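You operate a simulated robot arm through the tools that you are given. There is no shell and no other tool.

The job below is to be done with a simulated robot arm. You get a single attempt, and the scene is never put back.

## Task
Make iced water in the pink jug and stand it on the worktop by the fridge.
Fine: The dispenser is set to ICE. First ice to the 200 ML mark, then switch the ice key off, then water to the 400 ML mark, both by the push plate, spilling no more than 8 ml. Leave the other keys. Drop, topple, knock, squeeze or break nothing, catch no finger or goods in a door or drawer, and leave no more than 20 ml on worktop or floor. Set down upright: jug.

It is judged by the outcome, as a careful person would: the job done as asked, and still so three seconds after it is handed in. It fails if anything else is knocked over, pushed out of place, dropped, spilled or broken.

## Robot
A 6-joint arm with a fingered hand, fixed in place. Base frame: the origin is at the foot of the arm, x ahead of it, y to its left, z up. Lengths are in m, angles in degrees, forces in N, time in s.
With the tool pointing down near the work surface it reaches from about 0.24 to 0.8 m from the base axis. Its first joint turns from -166.0 to 166.0 degrees. Payload 4 kg.
The tool frame sits at the grasp point between the pads (the TCP): z along the fingers, y along the line on which they close. The tips reach 0.026 m beyond it. Largest opening 0.132 m; the body of the gripper starts 0.073 m behind the TCP. The gripper is a hand of 5 fingers: y runs from the thumb to the fingers, the wrist lies at [0, 0, -0.239] in the tool frame, and closing takes about 1.5 s.
Orientation is that of the tool frame in the base frame, as a unit quaternion [w, x, y, z]. With the fingers straight down and closing along the base's y, the tool's x points along the base's -x, its y along +y and its z along -z.

## Interface
- The arm moves only by the tool send_rows. Its argument "series" is a list of rows, each a list of 6 numbers: the shift along the tool's x, y, z in cm, then the turn, a rotation vector about the tool's x, y, z in degrees. In form: [[x, y, z, wx, wy, wz], ...]. A call has 1 to 20 rows; each row shifts and turns the commanded pose from where the row before left it, along the tool's axes as they then stand. "gripper" is the opening, from 0 (shut) to 1 (fully open), set as the call begins (left out, the last holds). Rows are played at 5 a second. More than 0.05 m and 8.6 degrees between two rows, or a gripper value outside its range, and nothing of the call is played. A pose out of reach is approached as far as the arm can. The call stops where the force on the tool passes 40 N (or 10 N more than at its start, if that is more) or the arm is blocked; 0.2 s more then pass. Each finger travels about 0.045 m/s and halts on what it meets, pressing with about 24 N; the grip force reading is that of the motor and also rises with nothing between the fingers. The clock runs only during rows and for 0.2 s after the last one: add rows that do not move to give the fingers time. It gives the time, the measured TCP pose, the force on the tool (base axes), the opening and the grip force at its end, in the units of the frame above (readings bear some noise), with the torque about the TCP (base axes, N m) and any sound that the robot's microphone picked up.
- Cameras (640 x 400 px; columns grow to the right, rows downward): "scene" is fixed at [0.2112, -0.6467, 1.7396]; the picture's right is [0.97, -0.25, 0.00], its down [-0.13, -0.50, -0.85] and it looks along [0.22, 0.83, -0.52] (base axes); focal length 361 px, centre (320, 200). "wrist" rides on the gripper at [0.085, 0.002, -0.097] in the tool frame; the picture's right is [-0.02, 1.00, 0.00], its down [-0.75, -0.02, -0.66] and it looks along [-0.66, -0.01, 0.75] (tool axes); focal length 270 px, centre (320, 200). There is no depth. A picture from a camera that has moved, and an enlarged one, comes with that camera's place and axes in the base frame and with its lens. The place of the scene camera against the robot may be out by one fixed shift of up to 0.012 m in any direction.
- camera(camera): a new picture of that camera. It takes no simulated time.
- set_fingers(finger1, finger2, finger3, finger4, thumb_bend): sets how far each is bent, from 0 (flat) to 1 (curled in); at 0.3 the hand is open as for a grip, at 0.7 the pads meet at the TCP. One left out holds its place. A second passes; each finger stops where it meets its share of the squeeze, and holds until it gets a number again. A gripper value or a shape takes the hand back. It gives what a move gives, with no picture; readings hold the bend of each and the force on the fingers (four entries, about 0 where the hand has none), thumb and palm.
- set_grasp(shape): the hand has 5 fingers and takes this shape, open, in about a second: jaw (thumb against the fingers, like two jaws); tri (thumb and two fingers); tip (a fingertip pinch); poke (one finger out to press); point (the index stretched); flat (the hand flat); cup (the hand cupped); fist (a fist). The gripper value then closes the fingers along that shape, each until it touches; the sizes above hold for jaw. It gives what a move gives, with no picture.
- inspect(camera, box): a new picture of the part [left, top, right, bottom] of that camera's present view, enlarged. It takes no simulated time.
- job_done(): hands the job in; it is judged then, once.

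Places have to be worked out from the pictures, the camera data and where the tool is seen. Open the gripper and draw the arm clear of the work before you hand the job in, unless the task says otherwise.

The tools are called as a command line: name --pt "numbers of a row" for each row, then --argument value for the rest, lists and objects as JSON in quotes. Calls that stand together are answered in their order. send_rows: Moves the arm, as the interface text tells. Its arguments: {"type":"object","properties":{"series":{"type":"array","items":{"type":"array","items":{"type":"number"}}},"gripper":{"type":"number"}},"required":["series"]} The other tools are called the same way: set_grasp (shape) gives the hand a shape; set_fingers (finger1, finger2, finger3, finger4, thumb_bend) moves the fingers one by one; camera (camera) takes a picture; inspect (camera, box) takes an enlarged picture of a part of a camera's view; job_done () hands the job in.

At the start:

```text
time_s: 0.0
eef_pos: [0.379, -0.0189, 1.3327]
tcp_rot: [0.001, 0.001, 1.0, 0.0]
force: [-0.8, -0.2, 0.6]
ft_torque: [-0.01, -0.04, -0.02]
opening: 0.1319
finger_force: 0.1
shape: jaw
bend: [0.3, 0.3, 0.3, 0.3, 0.3]
finger forces: [0.0, 0.0, 0.1, 0.0, 0.2, 0.0]
```

scene: 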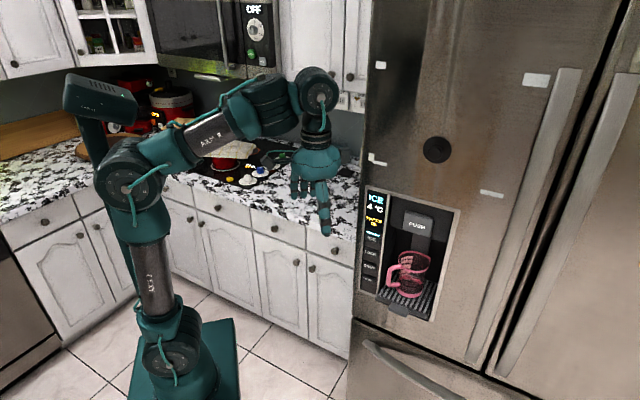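
wrist: 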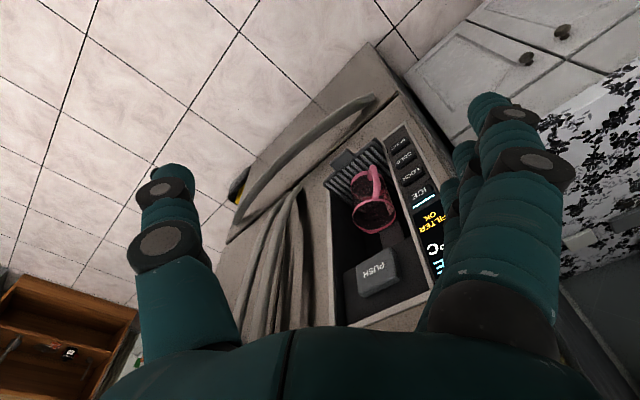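

The jug already stands in the fridge's dispenser bay, with a handle on its left. I'll enlarge the dispenser in both views before moving.

inspect --camera "scene" --box '[340, 170, 480, 330]'

inspect --camera "wrist" --box '[300, 100, 480, 330]'

inspect --camera "scene" --box '[160, 90, 380, 260]'

```text
2.50 times, centred on (410, 250) of scene
camera zoom: at [0.2112, -0.6467, 1.7396], right [0.97, -0.25, 0.0], down [-0.13, -0.5, -0.85], along [0.22, 0.83, -0.52], focal length 902 px, centre (95, 75)
```

zoom: 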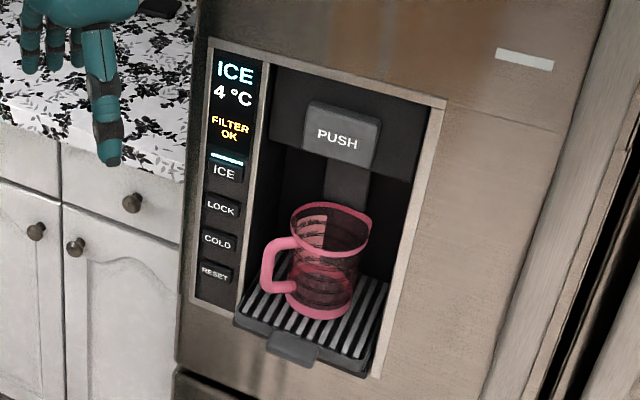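

```text
1.74 times, centred on (390, 215) of wrist
camera zoom: at [0.2934, -0.0171, 1.4302], right [0.02, 1.0, 0.0], down [0.75, -0.01, 0.66], along [0.66, -0.01, -0.75], focal length 470 px, centre (198, 174)
```

zoom: 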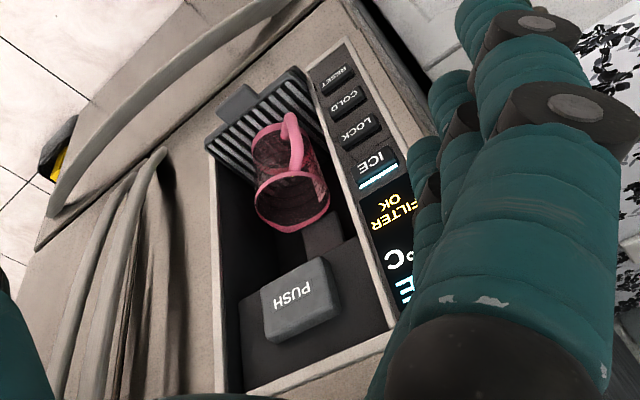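

```text
2.35 times, centred on (270, 175) of scene
camera zoom: at [0.2112, -0.6467, 1.7396], right [0.97, -0.25, 0.0], down [-0.13, -0.5, -0.85], along [0.22, 0.83, -0.52], focal length 849 px, centre (438, 259)
```

zoom: 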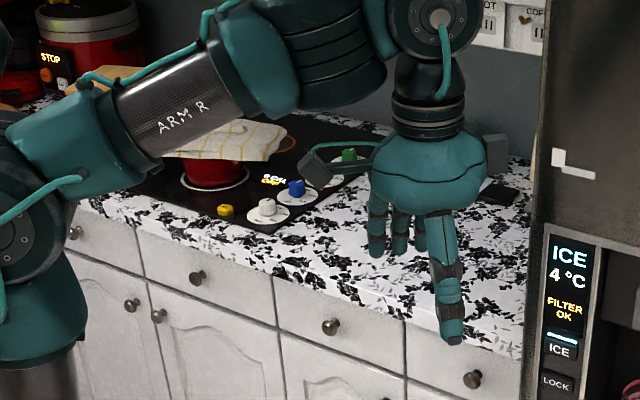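

The PUSH block triangulates to about (0.67, 0.066, 1.175) and the fridge faces roughly (-0.7, -0.7). I'll zoom in harder on the jug and its marks before planning the press.

inspect --camera "scene" --box '[380, 240, 440, 305]'

inspect --camera "scene" --box '[355, 180, 465, 250]'

inspect --camera "wrist" --box '[340, 150, 410, 240]'

```text
6.15 times, centred on (410, 272) of scene
camera zoom: at [0.2112, -0.6467, 1.7396], right [0.97, -0.25, 0.0], down [-0.13, -0.5, -0.85], along [0.22, 0.83, -0.52], focal length 2220 px, centre (-234, -246)
```

zoom: 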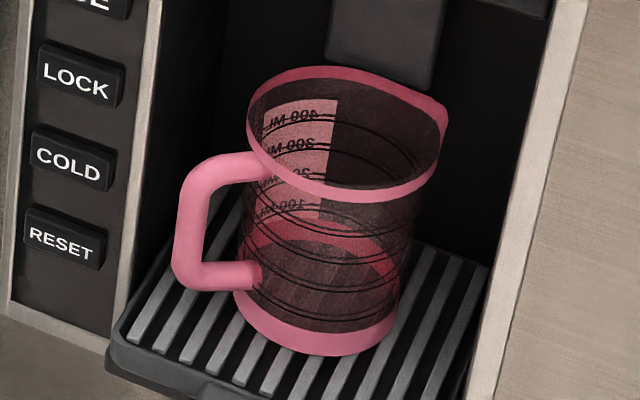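

```text
5.71 times, centred on (410, 215) of scene
camera zoom: at [0.2112, -0.6467, 1.7396], right [0.97, -0.25, 0.0], down [-0.13, -0.5, -0.85], along [0.22, 0.83, -0.52], focal length 2061 px, centre (-194, 114)
```

zoom: 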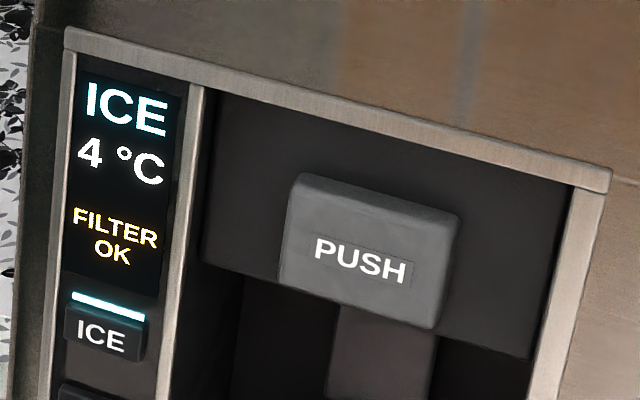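

```text
4.44 times, centred on (375, 195) of wrist
camera zoom: at [0.2934, -0.0171, 1.4302], right [0.02, 1.0, 0.0], down [0.75, -0.01, 0.66], along [0.66, -0.01, -0.75], focal length 1201 px, centre (76, 222)
```

zoom: 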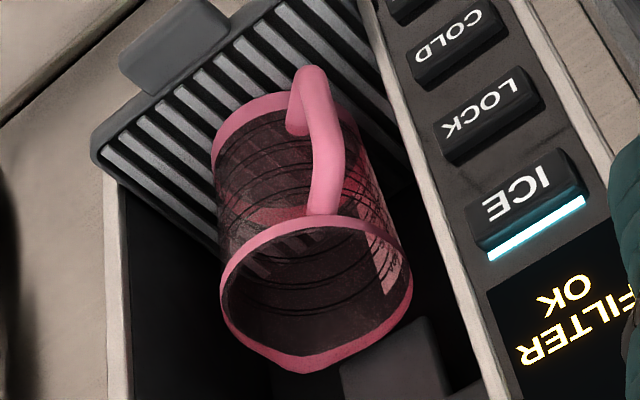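

The jug sits centred under the PUSH block with ring marks at 100–400 ML, and the scene camera sees them. I'll put the hand in the poke shape here in free space and look at where the fingertip is.

set_grasp --shape "poke"

camera --camera "wrist"

camera --camera "scene"

inspect --camera "scene" --box '[260, 100, 380, 260]'

```text
time_s: 0.9
eef_pos: [0.3768, -0.0195, 1.3326]
tcp_rot: [0.0, 0.0, 1.0, -0.001]
force: [0.3, 0.2, -0.2]
ft_torque: [0.03, 0.02, -0.02]
opening: 0.0001
finger_force: 0.0
shape: poke
bend: [1.0, 1.0, 1.0, 1.0, 0.47]
finger forces: [0.0, 0.0, 0.0, 0.0, 0.0, 0.1]
```

```text
taken
camera wrist: at [0.2934, -0.0171, 1.4302], right [0.02, 1.0, 0.0], down [0.75, -0.01, 0.66], along [0.66, -0.01, -0.75], focal length 270 px, centre (320, 200)
```

wrist: 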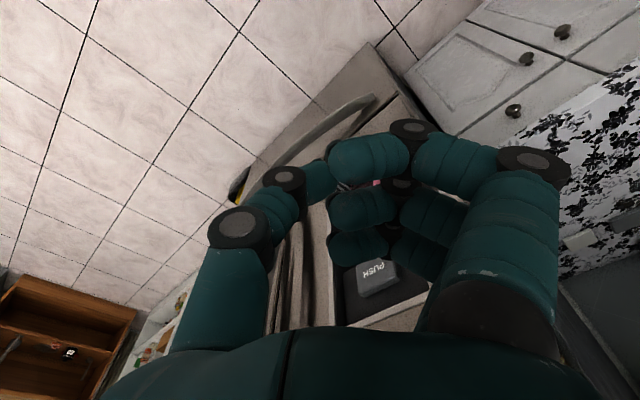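

```text
taken
```

scene: 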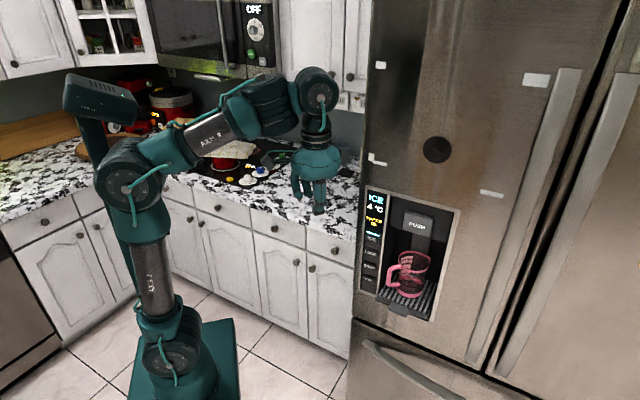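

```text
2.50 times, centred on (320, 180) of scene
camera zoom: at [0.2112, -0.6467, 1.7396], right [0.97, -0.25, 0.0], down [-0.13, -0.5, -0.85], along [0.22, 0.83, -0.52], focal length 902 px, centre (320, 250)
```

zoom: 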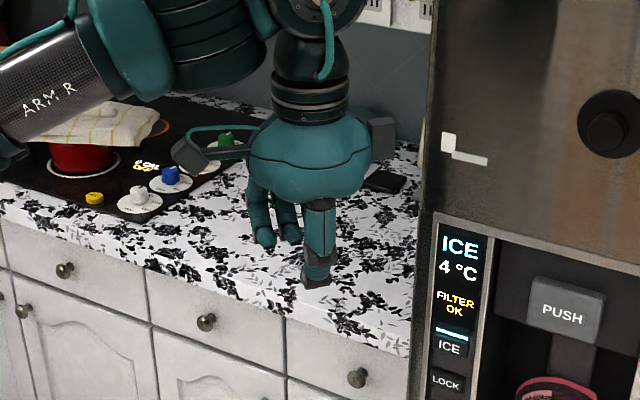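

In poke all four fingers read fully curled, with no finger stretched out. I'll try "point", where the index should stay stretched, and compare.

set_grasp --shape "point"

camera --camera "wrist"

inspect --camera "scene" --box '[260, 100, 380, 260]'

```text
time_s: 1.8
eef_pos: [0.3781, -0.0205, 1.3333]
tcp_rot: [0.001, 0.0, 1.0, -0.001]
force: [0.7, -0.5, -0.5]
ft_torque: [0.01, -0.01, 0.01]
opening: 0.126
finger_force: 0.0
shape: point
bend: [0.28, 1.0, 1.0, 1.0, 0.55]
finger forces: [0.0, 0.0, 0.0, 0.0, 0.0, 0.1]
```

```text
taken
camera wrist: at [0.2934, -0.0171, 1.4302], right [0.02, 1.0, 0.0], down [0.75, -0.01, 0.66], along [0.66, -0.01, -0.75], focal length 270 px, centre (320, 200)
```

wrist: 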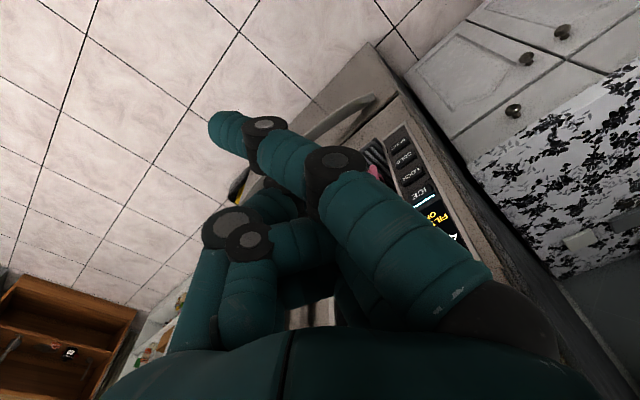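

```text
2.50 times, centred on (320, 180) of scene
camera zoom: at [0.2112, -0.6467, 1.7396], right [0.97, -0.25, 0.0], down [-0.13, -0.5, -0.85], along [0.22, 0.83, -0.52], focal length 902 px, centre (320, 250)
```

zoom: 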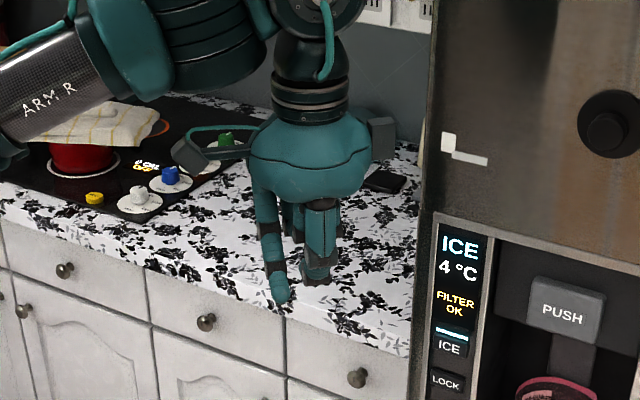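

In point the index curls across the palm, so I'll straighten it fully (finger1 = 0) with the others curled and look at the tip again.

set_fingers --finger1 0 --finger2 1 --finger3 1 --finger4 1 --thumb_bend 0.8

camera --camera "wrist"

inspect --camera "scene" --box '[260, 100, 380, 260]'

```text
time_s: 2.8
eef_pos: [0.3779, -0.0197, 1.3331]
tcp_rot: [0.0, 0.0, 1.0, -0.001]
force: [0.1, -0.1, 0.0]
ft_torque: [-0.02, -0.02, 0.0]
opening: 0.0911
finger_force: 0.1
shape: fingers
bend: [0.0, 1.0, 1.0, 1.0, 0.8]
finger forces: [0.0, 0.0, 0.0, 0.0, 0.1, 0.0]
```

```text
taken
camera wrist: at [0.2934, -0.0171, 1.4302], right [0.02, 1.0, 0.0], down [0.75, -0.01, 0.66], along [0.66, -0.01, -0.75], focal length 270 px, centre (320, 200)
```

wrist: 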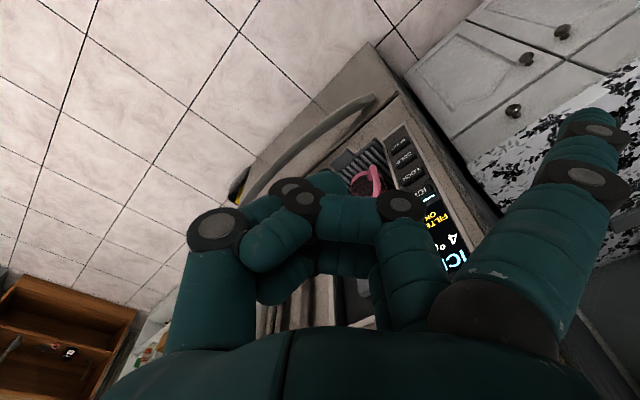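

```text
2.50 times, centred on (320, 180) of scene
camera zoom: at [0.2112, -0.6467, 1.7396], right [0.97, -0.25, 0.0], down [-0.13, -0.5, -0.85], along [0.22, 0.83, -0.52], focal length 902 px, centre (320, 250)
```

zoom: 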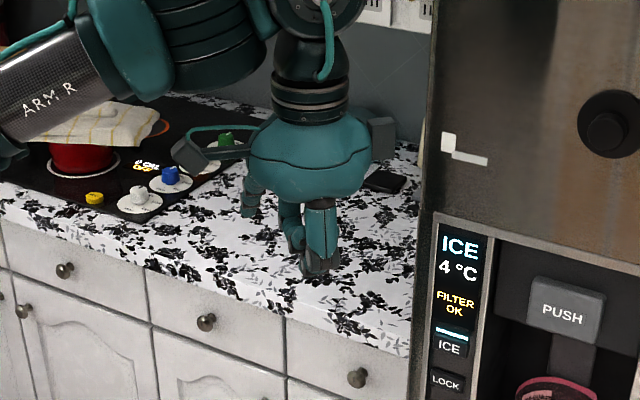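

With bend 0 the index splays outward. I'll set it to 0.3, where it looked straight in the first picture, and check.

set_fingers --finger1 0.3

camera --camera "wrist"

inspect --camera "scene" --box '[260, 100, 380, 260]'

```text
time_s: 3.8
eef_pos: [0.3772, -0.0196, 1.3342]
tcp_rot: [0.0, 0.0, 1.0, -0.001]
force: [0.2, -0.1, 0.2]
ft_torque: [-0.02, 0.0, 0.01]
opening: 0.0649
finger_force: 0.0
shape: fingers
bend: [0.3, 1.0, 1.0, 1.0, 0.8]
finger forces: [0.1, 0.1, 0.1, 0.0, 0.0, 0.0]
```

```text
taken
camera wrist: at [0.2934, -0.0171, 1.4302], right [0.02, 1.0, 0.0], down [0.75, -0.01, 0.66], along [0.66, -0.01, -0.75], focal length 270 px, centre (320, 200)
```

wrist: 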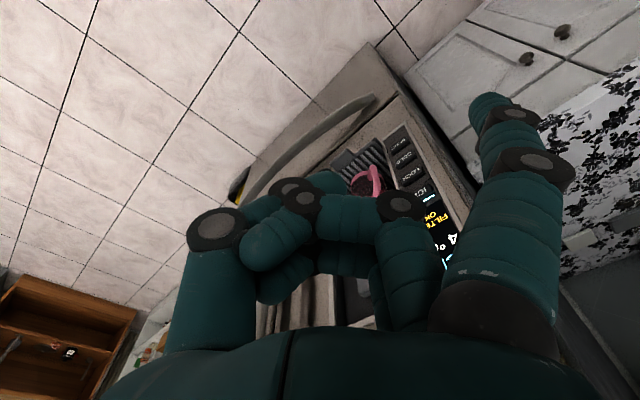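

```text
2.50 times, centred on (320, 180) of scene
camera zoom: at [0.2112, -0.6467, 1.7396], right [0.97, -0.25, 0.0], down [-0.13, -0.5, -0.85], along [0.22, 0.83, -0.52], focal length 902 px, centre (320, 250)
```

zoom: 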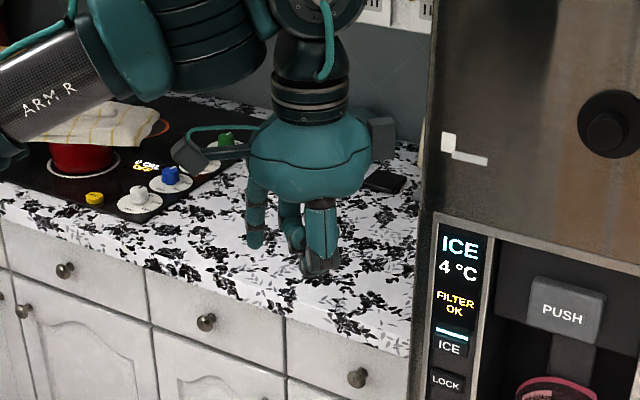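

The straight index tip sits near tool (0.045, 0.063, 0.01). I'll turn the hand 135° about the tool's axis in place so the camera rides on top and the index ends up leading on the fridge side.

send_rows --pt "0 0 0 0 0 8.4375" --pt "0 0 0 0 0 8.4375" --pt "0 0 0 0 0 8.4375" --pt "0 0 0 0 0 8.4375" --pt "0 0 0 0 0 8.4375" --pt "0 0 0 0 0 8.4375" --pt "0 0 0 0 0 8.4375" --pt "0 0 0 0 0 8.4375" --pt "0 0 0 0 0 8.4375" --pt "0 0 0 0 0 8.4375" --pt "0 0 0 0 0 8.4375" --pt "0 0 0 0 0 8.4375" --pt "0 0 0 0 0 8.4375" --pt "0 0 0 0 0 8.4375" --pt "0 0 0 0 0 8.4375" --pt "0 0 0 0 0 8.4375" --pt "0 0 0 0 0 0" --pt "0 0 0 0 0 0"

camera --camera "scene"

camera --camera "wrist"

```text
time_s: 7.6
eef_pos: [0.3783, -0.0182, 1.3336]
tcp_rot: [0.001, 0.924, 0.383, 0.001]
force: [-0.1, 0.5, 0.2]
ft_torque: [0.02, 0.0, -0.02]
opening: 0.0647
finger_force: 0.0
shape: fingers
bend: [0.3, 1.0, 1.0, 1.0, 0.8]
finger forces: [0.0, 0.0, 0.0, 0.1, 0.1, 0.1]
```

```text
taken
```

scene: 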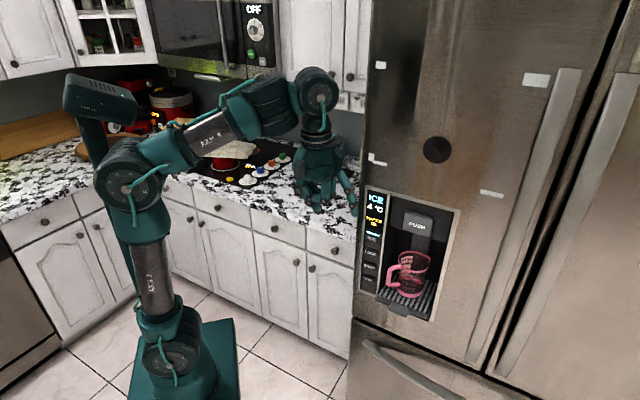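

```text
taken
camera wrist: at [0.4389, 0.0396, 1.4301], right [0.69, -0.72, 0.0], down [-0.54, -0.52, 0.66], along [-0.48, -0.46, -0.75], focal length 270 px, centre (320, 200)
```

wrist: 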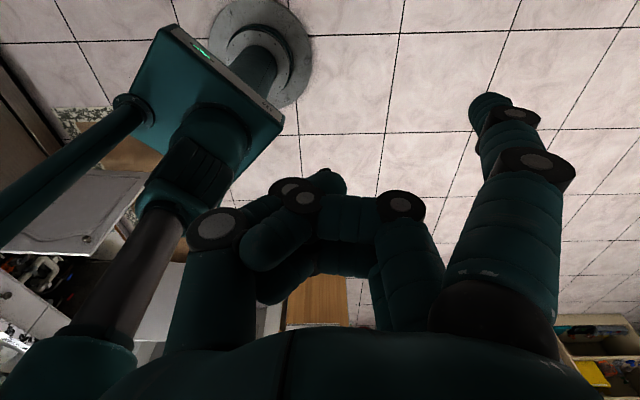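

The rotation worked and nothing is touched. Now I'll move to a standoff about 12 cm in front of the dispenser and then pitch the hand forward 70° so the index points at the PUSH block.

send_rows --pt "2.5 1.7 2.6 0 0 0" --pt "2.5 1.7 2.6 0 0 0" --pt "2.5 1.7 2.6 0 0 0" --pt "2.5 1.7 2.6 0 0 0" --pt "2.5 1.7 2.6 0 0 0" --pt "0 0 0 0 7.8 0" --pt "0 0 0 0 7.8 0" --pt "0 0 0 0 7.8 0" --pt "0 0 0 0 7.8 0" --pt "0 0 0 0 7.8 0" --pt "0 0 0 0 7.8 0" --pt "0 0 0 0 7.8 0" --pt "0 0 0 0 7.8 0" --pt "0 0 0 0 7.8 0" --pt "0 0 0 0 0 0" --pt "0 0 0 0 0 0"

camera --camera "scene"

camera --camera "wrist"

inspect --camera "scene" --box '[320, 160, 480, 320]'

```text
time_s: 11.0
eef_pos: [0.5308, 0.0059, 1.2021]
tcp_rot: [-0.221, 0.755, 0.314, 0.531]
force: [-0.4, -0.1, -0.9]
ft_torque: [0.01, 0.03, -0.01]
opening: 0.0651
finger_force: 0.2
shape: fingers
bend: [0.3, 1.0, 1.0, 1.0, 0.8]
finger forces: [0.1, 0.0, 0.0, 0.0, 0.0, 0.0]
out of reach, approached as far as the arm can: row 6
```

```text
taken
```

scene: 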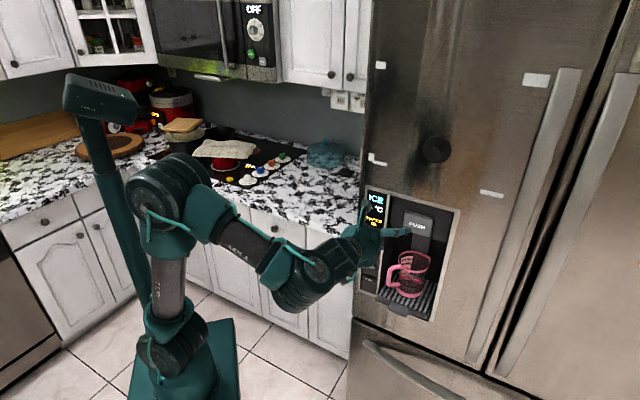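

```text
taken
camera wrist: at [0.4865, -0.0383, 1.3152], right [0.7, -0.71, -0.02], down [-0.63, -0.61, -0.49], along [0.34, 0.35, -0.87], focal length 270 px, centre (320, 200)
```

wrist: 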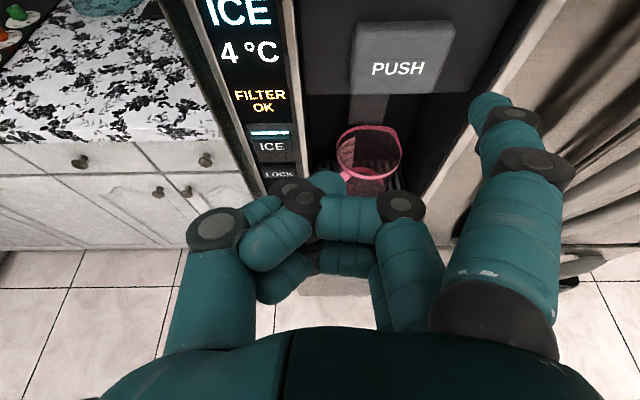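

```text
2.50 times, centred on (400, 240) of scene
camera zoom: at [0.2112, -0.6467, 1.7396], right [0.97, -0.25, 0.0], down [-0.13, -0.5, -0.85], along [0.22, 0.83, -0.52], focal length 902 px, centre (120, 100)
```

zoom: 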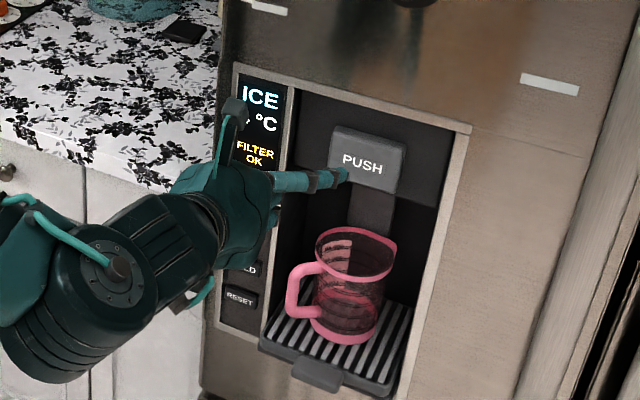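

The view is good: PUSH centre works out at (0.697, 0.072, 1.158), the ICE key at (0.593, 0.150, 1.074), and the index tip at tool (0.038, 0.077, 0.026). I need to know how far the thumb and curled fingers stick out, so I'll zoom in on the hand.

inspect --camera "wrist" --box '[180, 90, 580, 340]'

inspect --camera "scene" --box '[350, 190, 430, 260]'

```text
1.60 times, centred on (380, 215) of wrist
camera zoom: at [0.4865, -0.0383, 1.3152], right [0.7, -0.71, -0.02], down [-0.63, -0.61, -0.49], along [0.34, 0.35, -0.87], focal length 432 px, centre (224, 176)
```

zoom: 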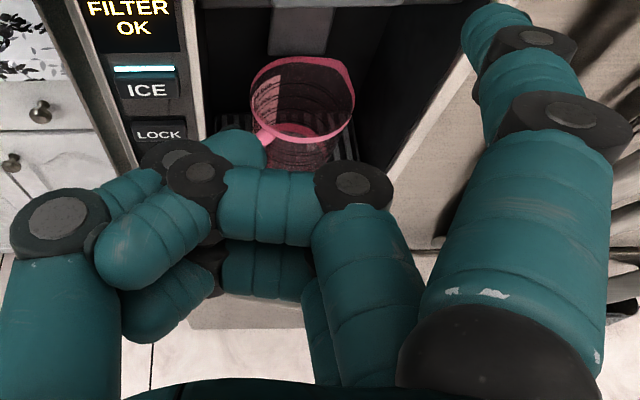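

```text
5.71 times, centred on (390, 225) of scene
camera zoom: at [0.2112, -0.6467, 1.7396], right [0.97, -0.25, 0.0], down [-0.13, -0.5, -0.85], along [0.22, 0.83, -0.52], focal length 2061 px, centre (-80, 57)
```

zoom: 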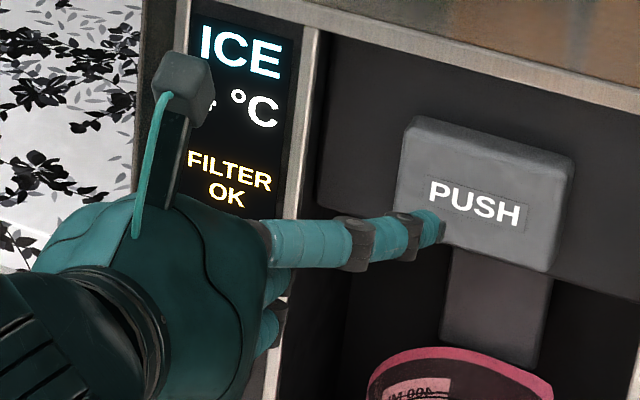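

The thumb tip reaches nearly as far forward as the index tip. I'll curl the thumb fully and see whether it tucks in.

set_fingers --thumb_bend 1.0

inspect --camera "wrist" --box '[180, 90, 580, 340]'

```text
time_s: 12.0
eef_pos: [0.5295, 0.0066, 1.2025]
tcp_rot: [-0.219, 0.756, 0.313, 0.532]
force: [-0.4, 0.9, 0.2]
ft_torque: [0.05, 0.0, -0.01]
opening: 0.0598
finger_force: 0.1
shape: fingers
bend: [0.3, 1.0, 1.0, 1.0, 0.9]
finger forces: [0.0, 0.0, 0.1, 0.0, 0.0, 0.0]
```

```text
1.60 times, centred on (380, 215) of wrist
camera zoom: at [0.4866, -0.0382, 1.3152], right [0.7, -0.71, -0.02], down [-0.63, -0.61, -0.49], along [0.33, 0.35, -0.87], focal length 432 px, centre (224, 176)
```

zoom: 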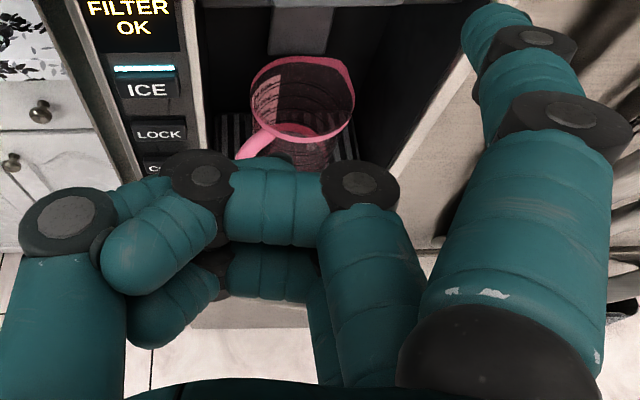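

The thumb now tucks in at about tool z 0.008. I'll yaw the hand 10° and reduce the pitch to 55° so the index leads by about 4.5 cm, then advance most of the way toward the PUSH block.

send_rows --pt "0 0 0 4.7 0 -1.71" --pt "0 0 0 4.7 0 -1.71" --pt "0 0 0 0 -7.5 0" --pt "0 0 0 0 -7.5 0" --pt "-0.09 0.43 2.45 0 0 0" --pt "-0.09 0.43 2.45 0 0 0" --pt "-0.09 0.43 2.45 0 0 0" --pt "0 0 0 0 0 0" --pt "0 0 0 0 0 0"

camera --camera "wrist"

inspect --camera "scene" --box '[320, 160, 480, 320]'

```text
time_s: 14.0
eef_pos: [0.5757, 0.0482, 1.1595]
tcp_rot: [-0.213, 0.786, 0.409, 0.412]
force: [0.5, -0.2, 0.3]
ft_torque: [-0.03, 0.0, 0.01]
opening: 0.0598
finger_force: 0.1
shape: fingers
bend: [0.3, 1.0, 1.0, 1.0, 0.9]
finger forces: [0.0, 0.0, 0.0, 0.0, 0.0, 0.0]
```

```text
taken
camera wrist: at [0.5589, 0.022, 1.2837], right [0.81, -0.58, -0.02], down [-0.57, -0.79, -0.24], along [0.13, 0.21, -0.97], focal length 270 px, centre (320, 200)
```

wrist: 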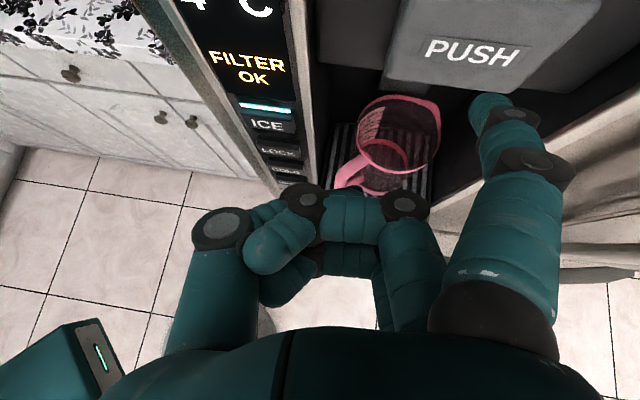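

```text
2.50 times, centred on (400, 240) of scene
camera zoom: at [0.2112, -0.6467, 1.7396], right [0.97, -0.25, 0.0], down [-0.13, -0.5, -0.85], along [0.22, 0.83, -0.52], focal length 902 px, centre (120, 100)
```

zoom: 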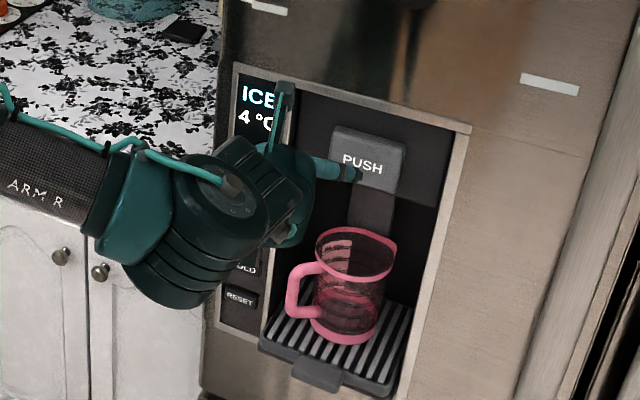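

Both cameras see the jug, and the tip is about 4.5 cm short of the PUSH face and 1.7 cm high. I'll advance 3.6 cm forward and 1.5 cm down, stopping short of contact.

send_rows --pt "0.27 0.21 1.26 0 0 0" --pt "0.27 0.21 1.26 0 0 0" --pt "0.27 0.21 1.26 0 0 0" --pt "0 0 0 0 0 0"

camera --camera "wrist"

inspect --camera "scene" --box '[360, 190, 460, 310]'

```text
time_s: 15.0
eef_pos: [0.6001, 0.0732, 1.1443]
tcp_rot: [-0.215, 0.785, 0.41, 0.411]
force: [-0.5, -0.6, 0.1]
ft_torque: [0.0, -0.01, -0.07]
opening: 0.0597
finger_force: 0.2
shape: fingers
bend: [0.3, 1.0, 1.0, 1.0, 0.9]
finger forces: [0.6, 0.0, 0.1, 0.0, 0.0, 0.0]
```

```text
taken
camera wrist: at [0.5837, 0.0477, 1.2685], right [0.81, -0.58, -0.02], down [-0.57, -0.79, -0.24], along [0.13, 0.2, -0.97], focal length 270 px, centre (320, 200)
```

wrist: 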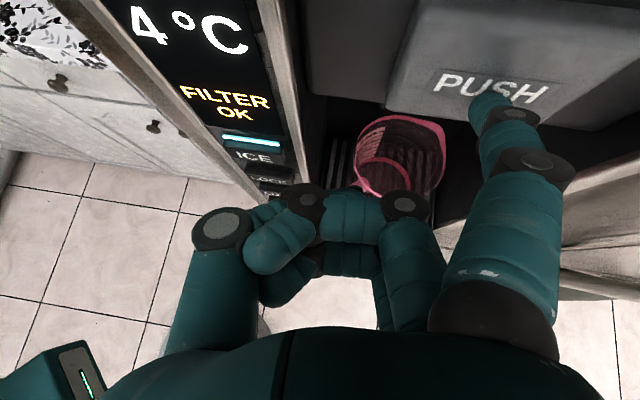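

```text
3.33 times, centred on (410, 250) of scene
camera zoom: at [0.2112, -0.6467, 1.7396], right [0.97, -0.25, 0.0], down [-0.13, -0.5, -0.85], along [0.22, 0.83, -0.52], focal length 1202 px, centre (20, 33)
```

zoom: 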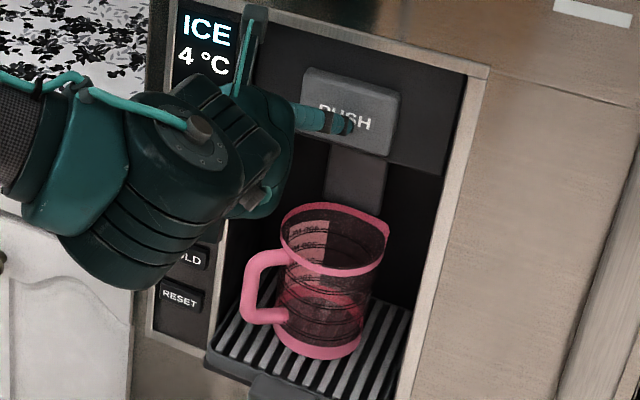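

Finger 1 reads 0.6 N, so the tip is just touching the block. I'll creep in 4 mm and look for ice.

send_rows --pt "0.226 0.07 0.323 0 0 0"

inspect --camera "scene" --box '[360, 190, 460, 310]'

```text
time_s: 15.4
eef_pos: [0.6022, 0.0772, 1.1447]
tcp_rot: [-0.213, 0.786, 0.41, 0.411]
force: [-1.2, -1.2, 0.1]
ft_torque: [0.03, 0.01, -0.06]
opening: 0.0599
finger_force: 1.0
shape: fingers
bend: [0.3, 1.0, 1.0, 1.0, 0.9]
finger forces: [1.5, 0.0, 0.0, 0.0, 0.1, 0.1]
heard: click
```

```text
3.33 times, centred on (410, 250) of scene
camera zoom: at [0.2112, -0.6467, 1.7396], right [0.97, -0.25, 0.0], down [-0.13, -0.5, -0.85], along [0.22, 0.83, -0.52], focal length 1202 px, centre (20, 33)
```

zoom: 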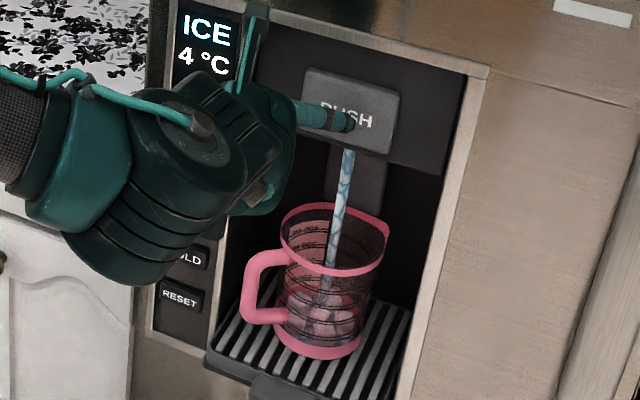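

A click, and ice is falling into the middle of the jug. I'll hold still for one row and check the rate.

send_rows --pt "0 0 0 0 0 0"

inspect --camera "scene" --box '[380, 240, 440, 305]'

camera --camera "wrist"

```text
time_s: 15.8
eef_pos: [0.6033, 0.0764, 1.1424]
tcp_rot: [-0.214, 0.786, 0.41, 0.411]
force: [-1.2, -1.0, -0.6]
ft_torque: [0.01, -0.02, -0.1]
opening: 0.0598
finger_force: 0.3
shape: fingers
bend: [0.3, 1.0, 1.0, 1.0, 0.9]
finger forces: [1.4, 0.0, 0.0, 0.0, 0.0, 0.1]
```

```text
6.15 times, centred on (410, 272) of scene
camera zoom: at [0.2112, -0.6467, 1.7396], right [0.97, -0.25, 0.0], down [-0.13, -0.5, -0.85], along [0.22, 0.83, -0.52], focal length 2220 px, centre (-234, -246)
```

zoom: 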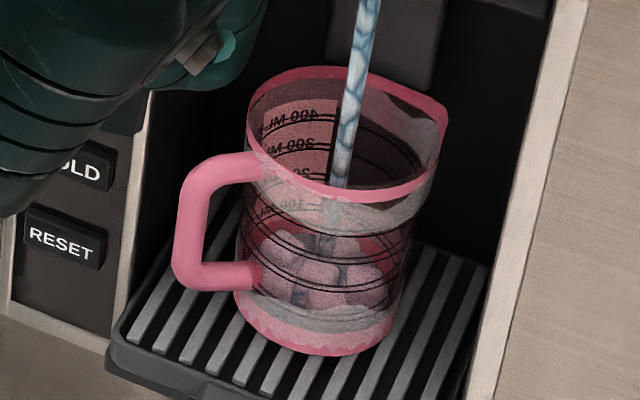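

```text
taken
camera wrist: at [0.5864, 0.0503, 1.2688], right [0.81, -0.58, -0.02], down [-0.57, -0.79, -0.24], along [0.13, 0.21, -0.97], focal length 270 px, centre (320, 200)
```

wrist: 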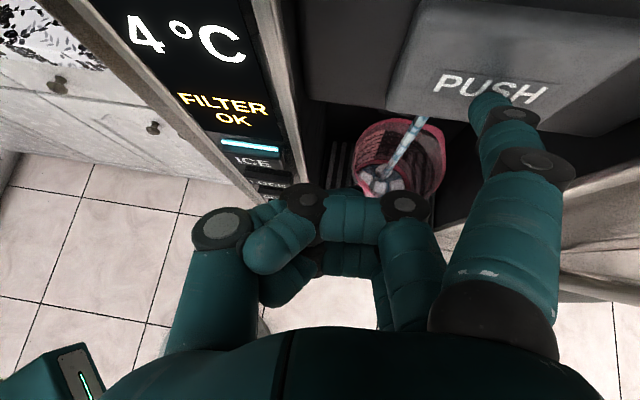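

Ice is collecting at the bottom. I'll hold one more row and watch more closely.

send_rows --pt "0 0 0 0 0 0"

inspect --camera "scene" --box '[395, 248, 430, 302]'

inspect --camera "wrist" --box '[330, 100, 470, 210]'

```text
time_s: 16.2
eef_pos: [0.6037, 0.076, 1.1436]
tcp_rot: [-0.213, 0.786, 0.409, 0.412]
force: [-1.4, -0.9, 0.0]
ft_torque: [0.01, 0.01, -0.11]
opening: 0.0599
finger_force: 0.6
shape: fingers
bend: [0.3, 1.0, 1.0, 1.0, 0.9]
finger forces: [1.3, 0.0, 0.1, 0.1, 0.0, 0.1]
```

```text
7.41 times, centred on (412, 275) of scene
camera zoom: at [0.2112, -0.6467, 1.7396], right [0.97, -0.25, 0.0], down [-0.13, -0.5, -0.85], along [0.22, 0.83, -0.52], focal length 2672 px, centre (-365, -356)
```

zoom: 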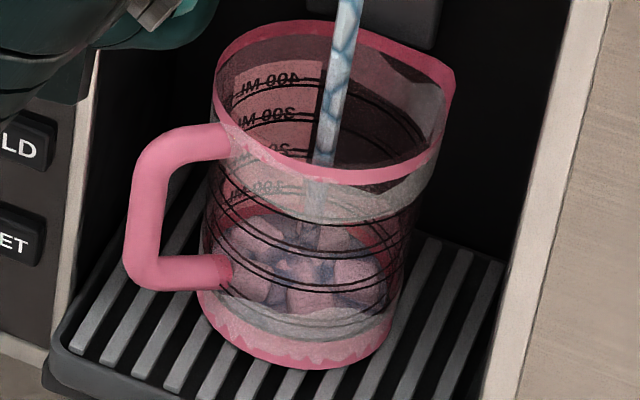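

```text
3.64 times, centred on (400, 155) of wrist
camera zoom: at [0.5864, 0.0503, 1.2688], right [0.81, -0.58, -0.02], down [-0.57, -0.79, -0.24], along [0.13, 0.21, -0.97], focal length 983 px, centre (29, 364)
```

zoom: 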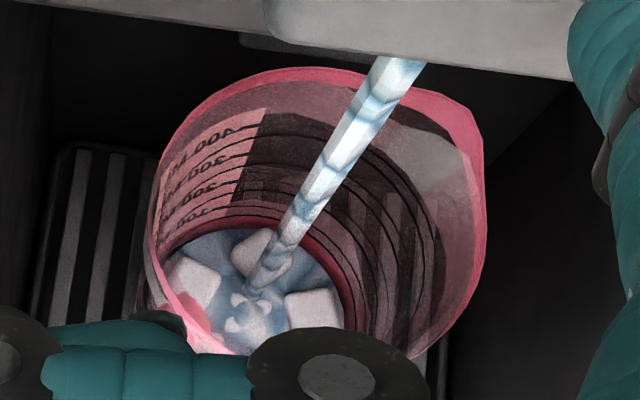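

The wrist view shows the 100–400 lines inside the jug; the ice is still below 100. I'll hold one more row.

send_rows --pt "0 0 0 0 0 0"

inspect --camera "scene" --box '[395, 248, 430, 302]'

inspect --camera "wrist" --box '[330, 100, 470, 210]'

```text
time_s: 16.6
eef_pos: [0.6021, 0.0757, 1.1439]
tcp_rot: [-0.213, 0.786, 0.41, 0.411]
force: [-1.1, -1.7, -0.7]
ft_torque: [0.0, 0.03, -0.11]
opening: 0.0597
finger_force: 1.3
shape: fingers
bend: [0.3, 1.0, 1.0, 1.0, 0.9]
finger forces: [1.5, 0.0, 0.0, 0.1, 0.0, 0.1]
```

```text
7.41 times, centred on (412, 275) of scene
camera zoom: at [0.2112, -0.6467, 1.7396], right [0.97, -0.25, 0.0], down [-0.13, -0.5, -0.85], along [0.22, 0.83, -0.52], focal length 2672 px, centre (-365, -356)
```

zoom: 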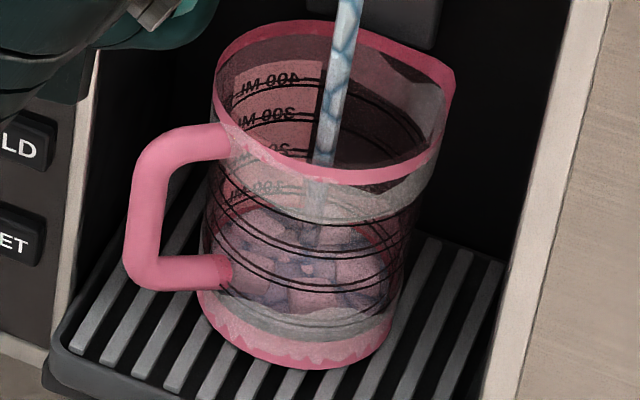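

```text
3.64 times, centred on (400, 155) of wrist
camera zoom: at [0.5863, 0.0503, 1.2689], right [0.81, -0.58, -0.02], down [-0.57, -0.79, -0.24], along [0.13, 0.21, -0.97], focal length 983 px, centre (29, 364)
```

zoom: 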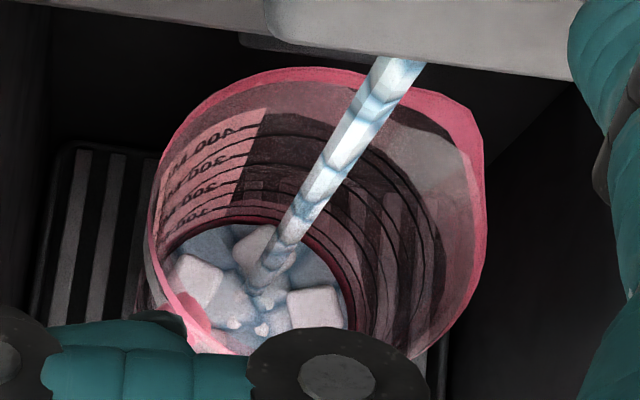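

The level rises slowly and is still below the 100 line. I'll hold for three rows this time.

send_rows --pt "0 0 0 0 0 0" --pt "0 0 0 0 0 0" --pt "0 0 0 0 0 0"

inspect --camera "scene" --box '[395, 248, 430, 302]'

inspect --camera "wrist" --box '[330, 100, 470, 210]'

```text
time_s: 17.4
eef_pos: [0.6024, 0.0771, 1.1446]
tcp_rot: [-0.214, 0.786, 0.41, 0.411]
force: [-1.8, -1.4, -0.5]
ft_torque: [0.03, 0.03, -0.1]
opening: 0.06
finger_force: 0.9
shape: fingers
bend: [0.3, 1.0, 1.0, 1.0, 0.9]
finger forces: [1.5, 0.0, 0.0, 0.0, 0.1, 0.1]
```

```text
7.41 times, centred on (412, 275) of scene
camera zoom: at [0.2112, -0.6467, 1.7396], right [0.97, -0.25, 0.0], down [-0.13, -0.5, -0.85], along [0.22, 0.83, -0.52], focal length 2672 px, centre (-365, -356)
```

zoom: 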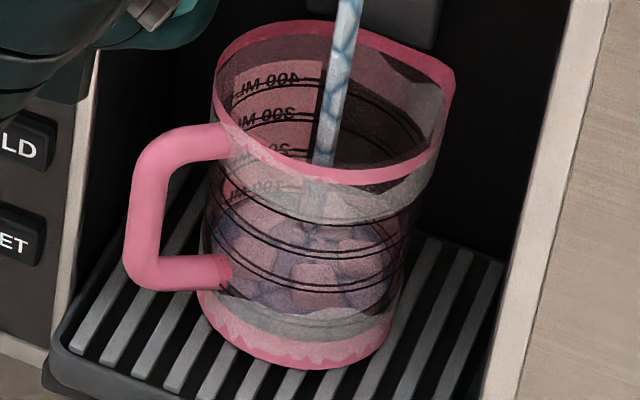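

```text
3.64 times, centred on (400, 155) of wrist
camera zoom: at [0.5863, 0.0503, 1.2689], right [0.81, -0.58, -0.02], down [-0.57, -0.79, -0.24], along [0.13, 0.21, -0.97], focal length 983 px, centre (29, 364)
```

zoom: 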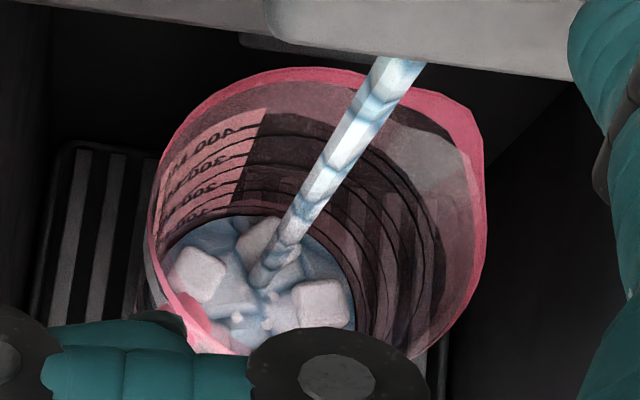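

The ice edge is now close to the 100 line after about 2.2 s, so roughly 40 ml/s. I'll hold for about one more second.

send_rows --pt "0 0 0 0 0 0" --pt "0 0 0 0 0 0" --pt "0 0 0 0 0 0" --pt "0 0 0 0 0 0"

inspect --camera "scene" --box '[395, 248, 430, 302]'

inspect --camera "wrist" --box '[355, 110, 425, 180]'

```text
time_s: 18.4
eef_pos: [0.6017, 0.0757, 1.1436]
tcp_rot: [-0.214, 0.786, 0.409, 0.41]
force: [-1.6, -1.4, -0.9]
ft_torque: [0.02, 0.04, -0.09]
opening: 0.0597
finger_force: 0.7
shape: fingers
bend: [0.3, 1.0, 1.0, 1.0, 0.9]
finger forces: [1.5, 0.0, 0.0, 0.0, 0.0, 0.0]
```

```text
7.41 times, centred on (412, 275) of scene
camera zoom: at [0.2112, -0.6467, 1.7396], right [0.97, -0.25, 0.0], down [-0.13, -0.5, -0.85], along [0.22, 0.83, -0.52], focal length 2672 px, centre (-365, -356)
```

zoom: 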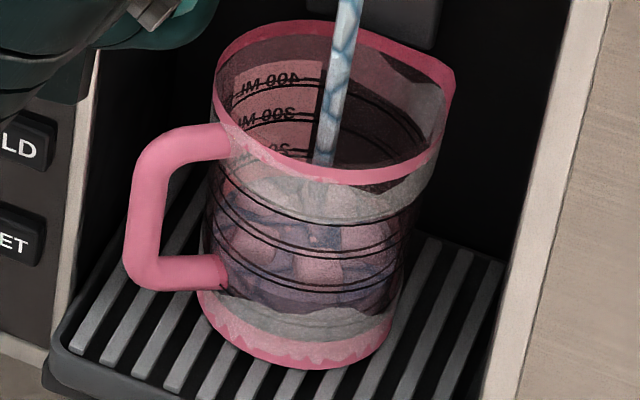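

```text
5.71 times, centred on (390, 145) of wrist
camera zoom: at [0.5863, 0.0503, 1.2689], right [0.81, -0.58, -0.02], down [-0.57, -0.79, -0.24], along [0.13, 0.21, -0.97], focal length 1544 px, centre (-80, 514)
```

zoom: 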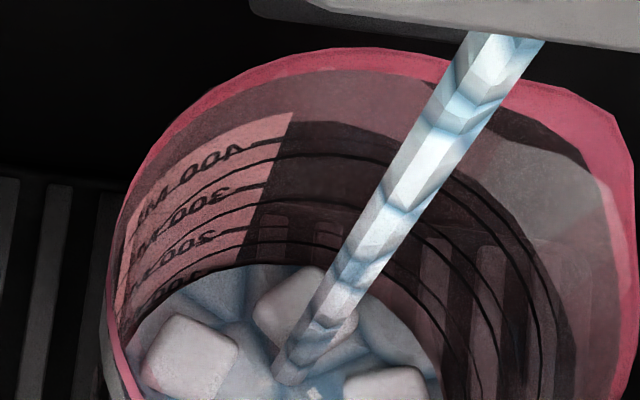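

In the zoom, the ice edge has just covered the 100 line after about 3.2 s, with 50 ml rings between the labels. I'll hold 1.4 s and look again.

send_rows --pt "0 0 0 0 0 0" --pt "0 0 0 0 0 0" --pt "0 0 0 0 0 0" --pt "0 0 0 0 0 0" --pt "0 0 0 0 0 0" --pt "0 0 0 0 0 0"

inspect --camera "scene" --box '[395, 248, 430, 302]'

inspect --camera "wrist" --box '[355, 110, 425, 180]'

```text
time_s: 19.8
eef_pos: [0.6034, 0.0756, 1.1438]
tcp_rot: [-0.213, 0.786, 0.409, 0.411]
force: [-1.2, -0.3, -1.3]
ft_torque: [0.03, 0.01, -0.16]
opening: 0.0597
finger_force: 0.3
shape: fingers
bend: [0.3, 1.0, 1.0, 1.0, 0.9]
finger forces: [1.5, 0.0, 0.0, 0.1, 0.1, 0.0]
```

```text
7.41 times, centred on (412, 275) of scene
camera zoom: at [0.2112, -0.6467, 1.7396], right [0.97, -0.25, 0.0], down [-0.13, -0.5, -0.85], along [0.22, 0.83, -0.52], focal length 2672 px, centre (-365, -356)
```

zoom: 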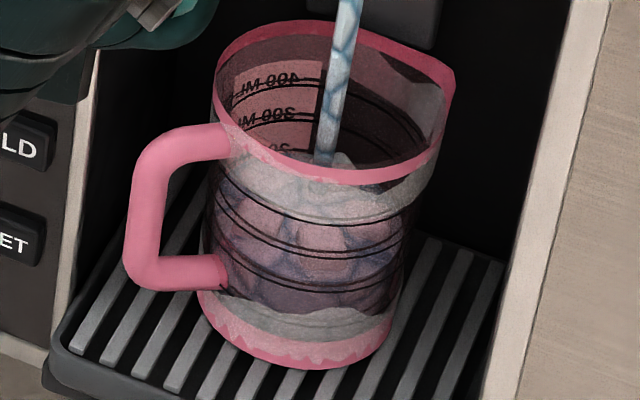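

```text
5.71 times, centred on (390, 145) of wrist
camera zoom: at [0.5863, 0.0503, 1.2689], right [0.81, -0.58, -0.02], down [-0.57, -0.79, -0.24], along [0.13, 0.21, -0.97], focal length 1544 px, centre (-80, 514)
```

zoom: 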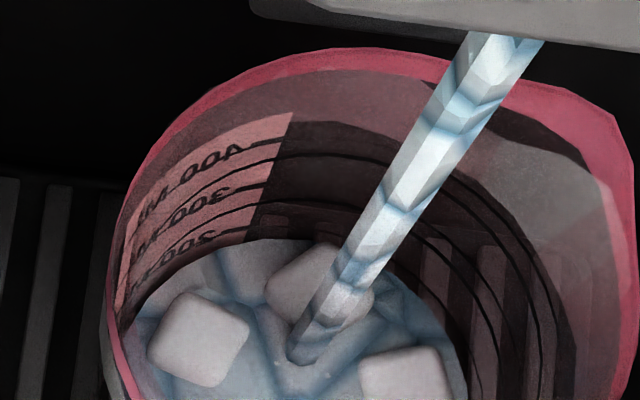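

The edge is around 150–160 ML by my reading of the lines. I'll zoom in more on the label to calibrate before continuing.

inspect --camera "wrist" --box '[362, 126, 402, 152]'

inspect --camera "scene" --box '[396, 246, 428, 270]'

```text
15.38 times, centred on (382, 139) of wrist
camera zoom: at [0.5863, 0.0503, 1.2689], right [0.81, -0.58, -0.02], down [-0.57, -0.79, -0.24], along [0.13, 0.21, -0.97], focal length 4158 px, centre (-634, 1138)
```

zoom: 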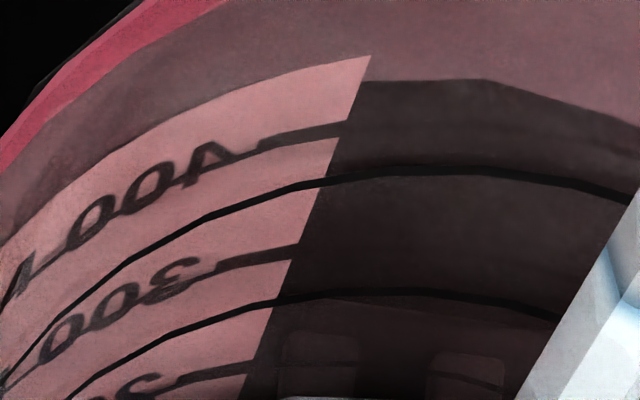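

```text
16.00 times, centred on (412, 258) of scene
camera zoom: at [0.2112, -0.6467, 1.7396], right [0.97, -0.25, 0.0], down [-0.13, -0.5, -0.85], along [0.22, 0.83, -0.52], focal length 5772 px, centre (-1152, -728)
```

zoom: 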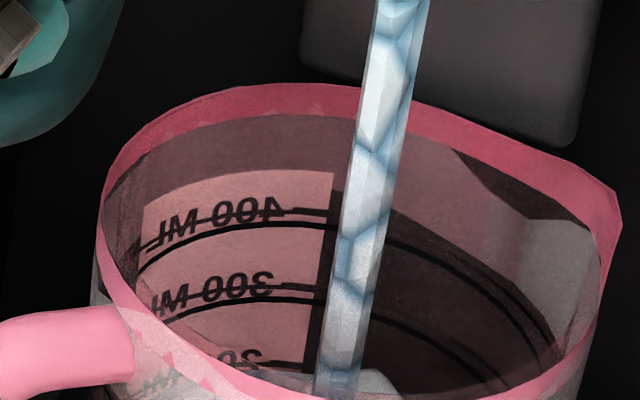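

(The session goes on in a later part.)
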